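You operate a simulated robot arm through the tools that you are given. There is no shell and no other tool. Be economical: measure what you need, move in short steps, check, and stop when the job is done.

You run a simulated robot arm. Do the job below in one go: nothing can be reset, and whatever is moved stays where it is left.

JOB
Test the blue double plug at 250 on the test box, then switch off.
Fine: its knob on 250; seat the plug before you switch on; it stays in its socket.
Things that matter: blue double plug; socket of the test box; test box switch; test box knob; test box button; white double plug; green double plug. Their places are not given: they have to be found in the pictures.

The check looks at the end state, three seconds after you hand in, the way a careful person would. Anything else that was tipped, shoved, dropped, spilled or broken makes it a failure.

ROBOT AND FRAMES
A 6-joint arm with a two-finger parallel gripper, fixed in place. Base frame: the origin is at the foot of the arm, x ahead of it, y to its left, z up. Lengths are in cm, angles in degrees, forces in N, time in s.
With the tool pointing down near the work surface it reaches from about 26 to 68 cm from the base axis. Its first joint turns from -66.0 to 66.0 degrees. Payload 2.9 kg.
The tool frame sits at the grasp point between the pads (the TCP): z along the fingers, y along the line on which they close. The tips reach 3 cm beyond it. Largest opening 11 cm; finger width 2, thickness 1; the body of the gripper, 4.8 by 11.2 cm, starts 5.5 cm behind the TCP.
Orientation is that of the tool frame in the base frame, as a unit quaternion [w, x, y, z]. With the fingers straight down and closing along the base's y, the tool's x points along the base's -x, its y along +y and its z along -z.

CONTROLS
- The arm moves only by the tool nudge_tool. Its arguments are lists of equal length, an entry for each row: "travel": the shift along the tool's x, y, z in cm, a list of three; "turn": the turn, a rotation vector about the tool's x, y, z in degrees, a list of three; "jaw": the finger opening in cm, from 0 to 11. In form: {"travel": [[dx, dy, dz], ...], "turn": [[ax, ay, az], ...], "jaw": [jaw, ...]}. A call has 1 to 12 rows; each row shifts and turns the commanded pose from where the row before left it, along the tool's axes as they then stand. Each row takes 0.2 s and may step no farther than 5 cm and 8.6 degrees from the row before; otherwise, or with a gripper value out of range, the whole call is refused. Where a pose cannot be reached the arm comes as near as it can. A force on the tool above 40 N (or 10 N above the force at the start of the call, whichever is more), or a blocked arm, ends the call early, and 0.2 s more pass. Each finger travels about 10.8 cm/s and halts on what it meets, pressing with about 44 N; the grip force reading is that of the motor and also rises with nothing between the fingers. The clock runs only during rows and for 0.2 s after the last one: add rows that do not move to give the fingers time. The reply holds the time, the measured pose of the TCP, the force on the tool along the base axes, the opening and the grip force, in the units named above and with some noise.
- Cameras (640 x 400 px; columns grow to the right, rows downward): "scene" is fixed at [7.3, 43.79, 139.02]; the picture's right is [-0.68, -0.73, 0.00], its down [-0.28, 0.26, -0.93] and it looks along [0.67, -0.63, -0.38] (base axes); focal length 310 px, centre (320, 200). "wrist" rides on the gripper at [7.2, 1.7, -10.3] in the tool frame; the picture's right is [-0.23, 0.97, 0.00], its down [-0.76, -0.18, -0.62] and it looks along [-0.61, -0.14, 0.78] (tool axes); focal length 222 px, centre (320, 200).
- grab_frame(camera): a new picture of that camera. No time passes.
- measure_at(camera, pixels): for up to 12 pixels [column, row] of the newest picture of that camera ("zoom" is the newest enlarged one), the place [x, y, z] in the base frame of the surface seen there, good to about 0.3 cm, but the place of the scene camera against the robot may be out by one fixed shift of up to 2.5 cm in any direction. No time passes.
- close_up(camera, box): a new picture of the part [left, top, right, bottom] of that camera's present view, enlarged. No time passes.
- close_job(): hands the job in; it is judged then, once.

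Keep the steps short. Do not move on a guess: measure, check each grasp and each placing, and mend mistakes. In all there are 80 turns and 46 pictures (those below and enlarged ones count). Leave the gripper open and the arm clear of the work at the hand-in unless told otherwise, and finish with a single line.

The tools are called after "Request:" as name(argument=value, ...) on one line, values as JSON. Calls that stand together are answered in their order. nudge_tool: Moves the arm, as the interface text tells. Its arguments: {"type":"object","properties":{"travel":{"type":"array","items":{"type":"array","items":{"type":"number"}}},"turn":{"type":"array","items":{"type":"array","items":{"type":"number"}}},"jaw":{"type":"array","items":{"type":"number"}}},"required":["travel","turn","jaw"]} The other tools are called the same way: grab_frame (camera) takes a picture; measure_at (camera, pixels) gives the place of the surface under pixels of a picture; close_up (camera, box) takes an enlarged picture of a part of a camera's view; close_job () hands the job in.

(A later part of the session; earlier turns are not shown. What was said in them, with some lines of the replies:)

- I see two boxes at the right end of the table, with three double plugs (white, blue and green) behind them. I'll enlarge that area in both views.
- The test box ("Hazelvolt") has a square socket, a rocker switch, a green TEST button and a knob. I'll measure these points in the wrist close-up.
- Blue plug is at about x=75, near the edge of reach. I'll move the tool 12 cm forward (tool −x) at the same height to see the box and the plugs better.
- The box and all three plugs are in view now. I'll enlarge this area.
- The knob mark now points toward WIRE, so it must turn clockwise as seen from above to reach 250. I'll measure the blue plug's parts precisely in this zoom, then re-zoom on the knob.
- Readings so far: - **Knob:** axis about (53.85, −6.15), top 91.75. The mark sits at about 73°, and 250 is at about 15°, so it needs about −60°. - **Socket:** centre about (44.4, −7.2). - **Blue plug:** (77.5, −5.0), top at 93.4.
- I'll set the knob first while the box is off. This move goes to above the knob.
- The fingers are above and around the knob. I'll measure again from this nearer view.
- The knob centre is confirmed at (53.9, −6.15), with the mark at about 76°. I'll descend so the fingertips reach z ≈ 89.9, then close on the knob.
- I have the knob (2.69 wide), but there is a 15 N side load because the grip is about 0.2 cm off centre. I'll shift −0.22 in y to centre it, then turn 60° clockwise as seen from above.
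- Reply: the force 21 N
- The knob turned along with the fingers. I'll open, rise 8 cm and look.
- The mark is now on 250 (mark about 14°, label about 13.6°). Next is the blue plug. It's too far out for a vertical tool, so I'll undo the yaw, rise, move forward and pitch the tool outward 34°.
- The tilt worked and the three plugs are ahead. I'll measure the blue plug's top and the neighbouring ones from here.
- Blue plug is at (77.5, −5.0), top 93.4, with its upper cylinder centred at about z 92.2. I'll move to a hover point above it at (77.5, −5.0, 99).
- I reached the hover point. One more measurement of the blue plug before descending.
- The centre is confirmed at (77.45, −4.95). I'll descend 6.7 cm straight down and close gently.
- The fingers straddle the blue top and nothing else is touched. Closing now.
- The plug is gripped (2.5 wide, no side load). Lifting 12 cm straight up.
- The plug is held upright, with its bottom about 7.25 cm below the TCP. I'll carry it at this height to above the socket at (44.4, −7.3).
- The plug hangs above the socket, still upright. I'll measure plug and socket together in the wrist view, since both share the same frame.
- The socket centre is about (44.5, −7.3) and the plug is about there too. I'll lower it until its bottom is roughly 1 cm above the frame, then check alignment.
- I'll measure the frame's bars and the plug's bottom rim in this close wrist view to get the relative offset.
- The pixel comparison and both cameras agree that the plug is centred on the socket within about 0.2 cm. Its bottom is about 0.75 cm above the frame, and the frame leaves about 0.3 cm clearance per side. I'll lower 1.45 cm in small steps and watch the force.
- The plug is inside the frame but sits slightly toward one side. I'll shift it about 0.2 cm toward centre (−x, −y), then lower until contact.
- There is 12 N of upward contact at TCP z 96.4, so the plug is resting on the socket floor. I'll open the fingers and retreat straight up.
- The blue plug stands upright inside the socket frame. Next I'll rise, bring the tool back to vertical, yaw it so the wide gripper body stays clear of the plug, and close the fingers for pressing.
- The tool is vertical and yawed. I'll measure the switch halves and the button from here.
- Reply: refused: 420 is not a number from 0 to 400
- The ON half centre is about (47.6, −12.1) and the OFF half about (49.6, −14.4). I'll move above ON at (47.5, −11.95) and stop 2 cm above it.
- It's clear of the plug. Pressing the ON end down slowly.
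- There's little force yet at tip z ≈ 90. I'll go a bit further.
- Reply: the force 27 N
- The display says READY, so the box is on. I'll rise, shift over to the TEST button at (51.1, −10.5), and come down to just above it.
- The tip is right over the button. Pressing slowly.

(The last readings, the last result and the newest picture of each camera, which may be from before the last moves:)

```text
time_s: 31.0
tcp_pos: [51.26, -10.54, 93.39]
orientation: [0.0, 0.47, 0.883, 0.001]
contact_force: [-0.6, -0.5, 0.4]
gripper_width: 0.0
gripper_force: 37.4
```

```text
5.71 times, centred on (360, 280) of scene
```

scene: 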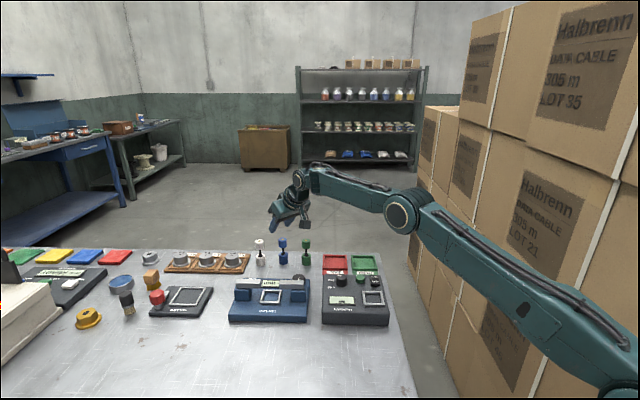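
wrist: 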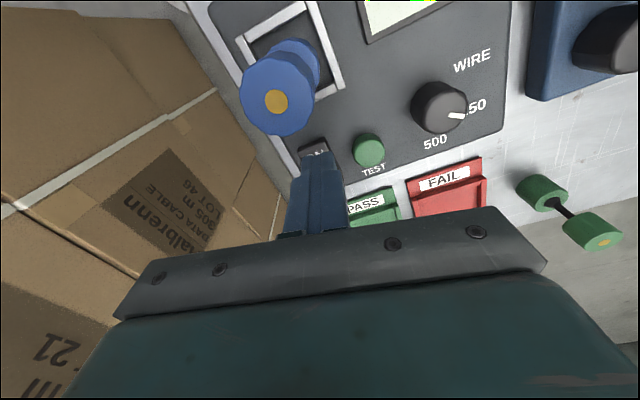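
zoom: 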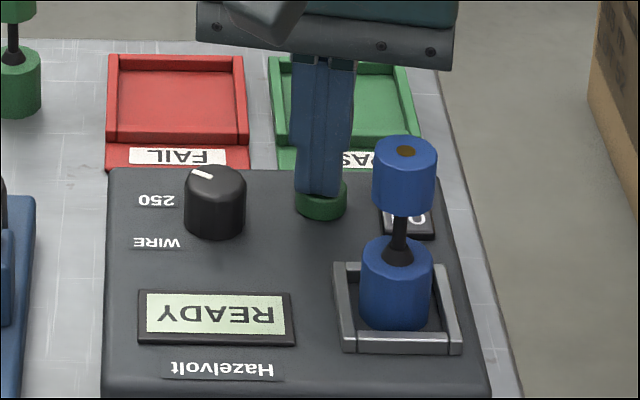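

No contact force yet. Continuing down in small steps.

Request:
nudge_tool(travel=[[0, 0, 0.15], [0, 0, 0.15], [0, 0, 0.1], [0, 0, 0]], turn=[[0, 0, 0], [0, 0, 0], [0, 0, 0], [0, 0, 0]], jaw=[0, 0, 0, 0])

```text
time_s: 32.0
tcp_pos: [51.09, -10.54, 92.89]
orientation: [0.001, 0.47, 0.883, 0.0]
contact_force: [1.5, 0.9, 2.9]
gripper_width: 0.0
gripper_force: 37.6
```

Request:
nudge_tool(travel=[[0, 0, 0.15], [0, 0, 0.1], [0, 0, 0], [0, 0, 0], [0, 0, 0]], turn=[[0, 0, 0], [0, 0, 0], [0, 0, 0], [0, 0, 0], [0, 0, 0]], jaw=[0, 0, 0, 0, 0])

Request:
close_up(camera="scene", box=[320, 245, 400, 315])

```text
time_s: 33.2
tcp_pos: [51.16, -10.56, 92.58]
orientation: [0.0, 0.469, 0.883, 0.0]
contact_force: [-0.6, 1.8, 6.7]
gripper_width: 0.0
gripper_force: 37.9
```

```text
5.71 times, centred on (360, 280) of scene
```

zoom: 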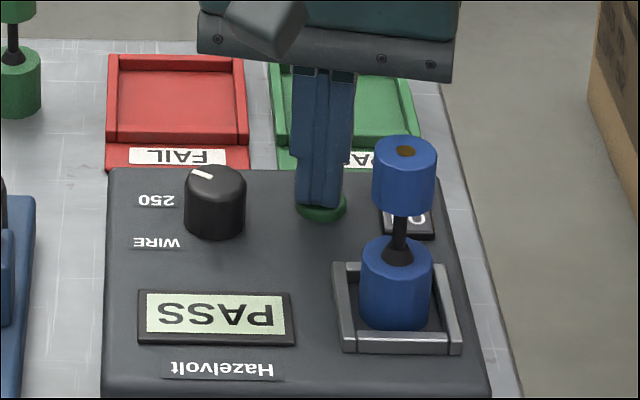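

The display shows PASS. I'll rise, shift to the OFF half at (49.5, −14.15) and press it.

Request:
nudge_tool(travel=[[0, 0, -1.5], [0, 0, -1.7], [-2.08, -3.365, 0], [0, 0, 0], [0, 0, 1.6], [0, 0, 0.4], [0, 0, 0.3], [0, 0, 0.3], [0, 0, 0.2], [0, 0, 0.2], [0, 0, 0]], turn=[[0, 0, 0], [0, 0, 0], [0, 0, 0], [0, 0, 0], [0, 0, 0], [0, 0, 0], [0, 0, 0], [0, 0, 0], [0, 0, 0], [0, 0, 0], [0, 0, 0]], jaw=[0, 0, 0, 0, 0, 0, 0, 0, 0, 0, 0])

Request:
close_up(camera="scene", box=[320, 245, 400, 315])

```text
time_s: 35.6
tcp_pos: [49.6, -14.17, 92.81]
orientation: [0.001, 0.469, 0.883, -0.001]
contact_force: [-0.6, -3.2, 6.1]
gripper_width: 0.01
gripper_force: 37.8
```

```text
5.71 times, centred on (360, 280) of scene
```

zoom: 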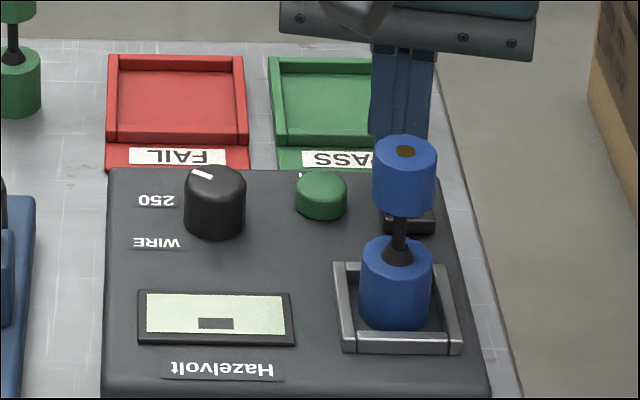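

The display has gone back to blank, so the box is off. I'll rise straight up well clear, open the gripper and take a last look.

Request:
nudge_tool(travel=[[0, 0, -2], [0, 0, -4], [0, 0, -4.5], [0, 0, -4.5], [0, 0, -4.5], [0, 0, 0], [0, 0, 0], [0, 0, 0], [0, 0, 0]], turn=[[0, 0, 0], [0, 0, 0], [0, 0, 0], [0, 0, 0], [0, 0, 0], [0, 0, 0], [0, 0, 0], [0, 0, 0], [0, 0, 0]], jaw=[0, 0, 0, 0, 3, 6, 9, 10, 10])

Request:
close_up(camera="scene", box=[220, 210, 400, 330])

Request:
grab_frame(camera="wrist")

```text
time_s: 37.6
tcp_pos: [49.46, -13.95, 112.29]
orientation: [0.0, 0.469, 0.883, 0.0]
contact_force: [0.4, 0.4, 0.6]
gripper_width: 9.98
gripper_force: 0.0
```

```text
3.33 times, centred on (310, 270) of scene
```

zoom: 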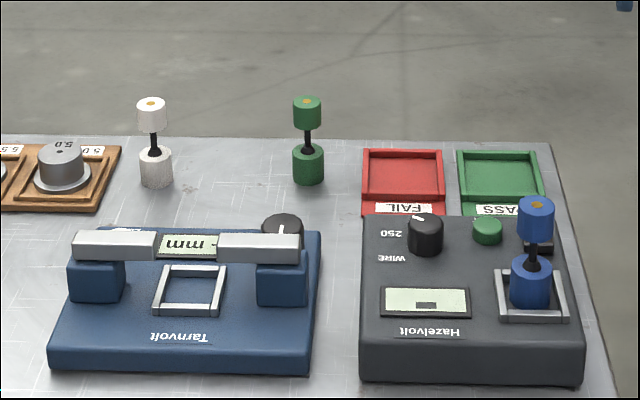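

```text
5 pictures are left
```

wrist: 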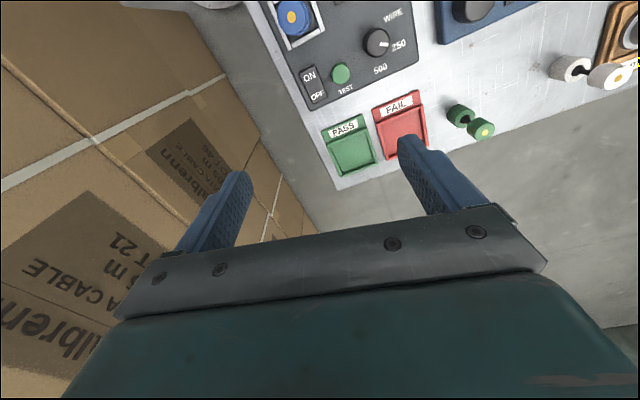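

The blue plug is in its socket, the knob is on 250, the box is off, the other plugs stand untouched, and the gripper is open and clear. Handing in.

Request:
close_job()

```text
The job is handed in.
```

The blue double plug tested PASS at 250, the test box is switched off, and the plug is still seated in its socket.
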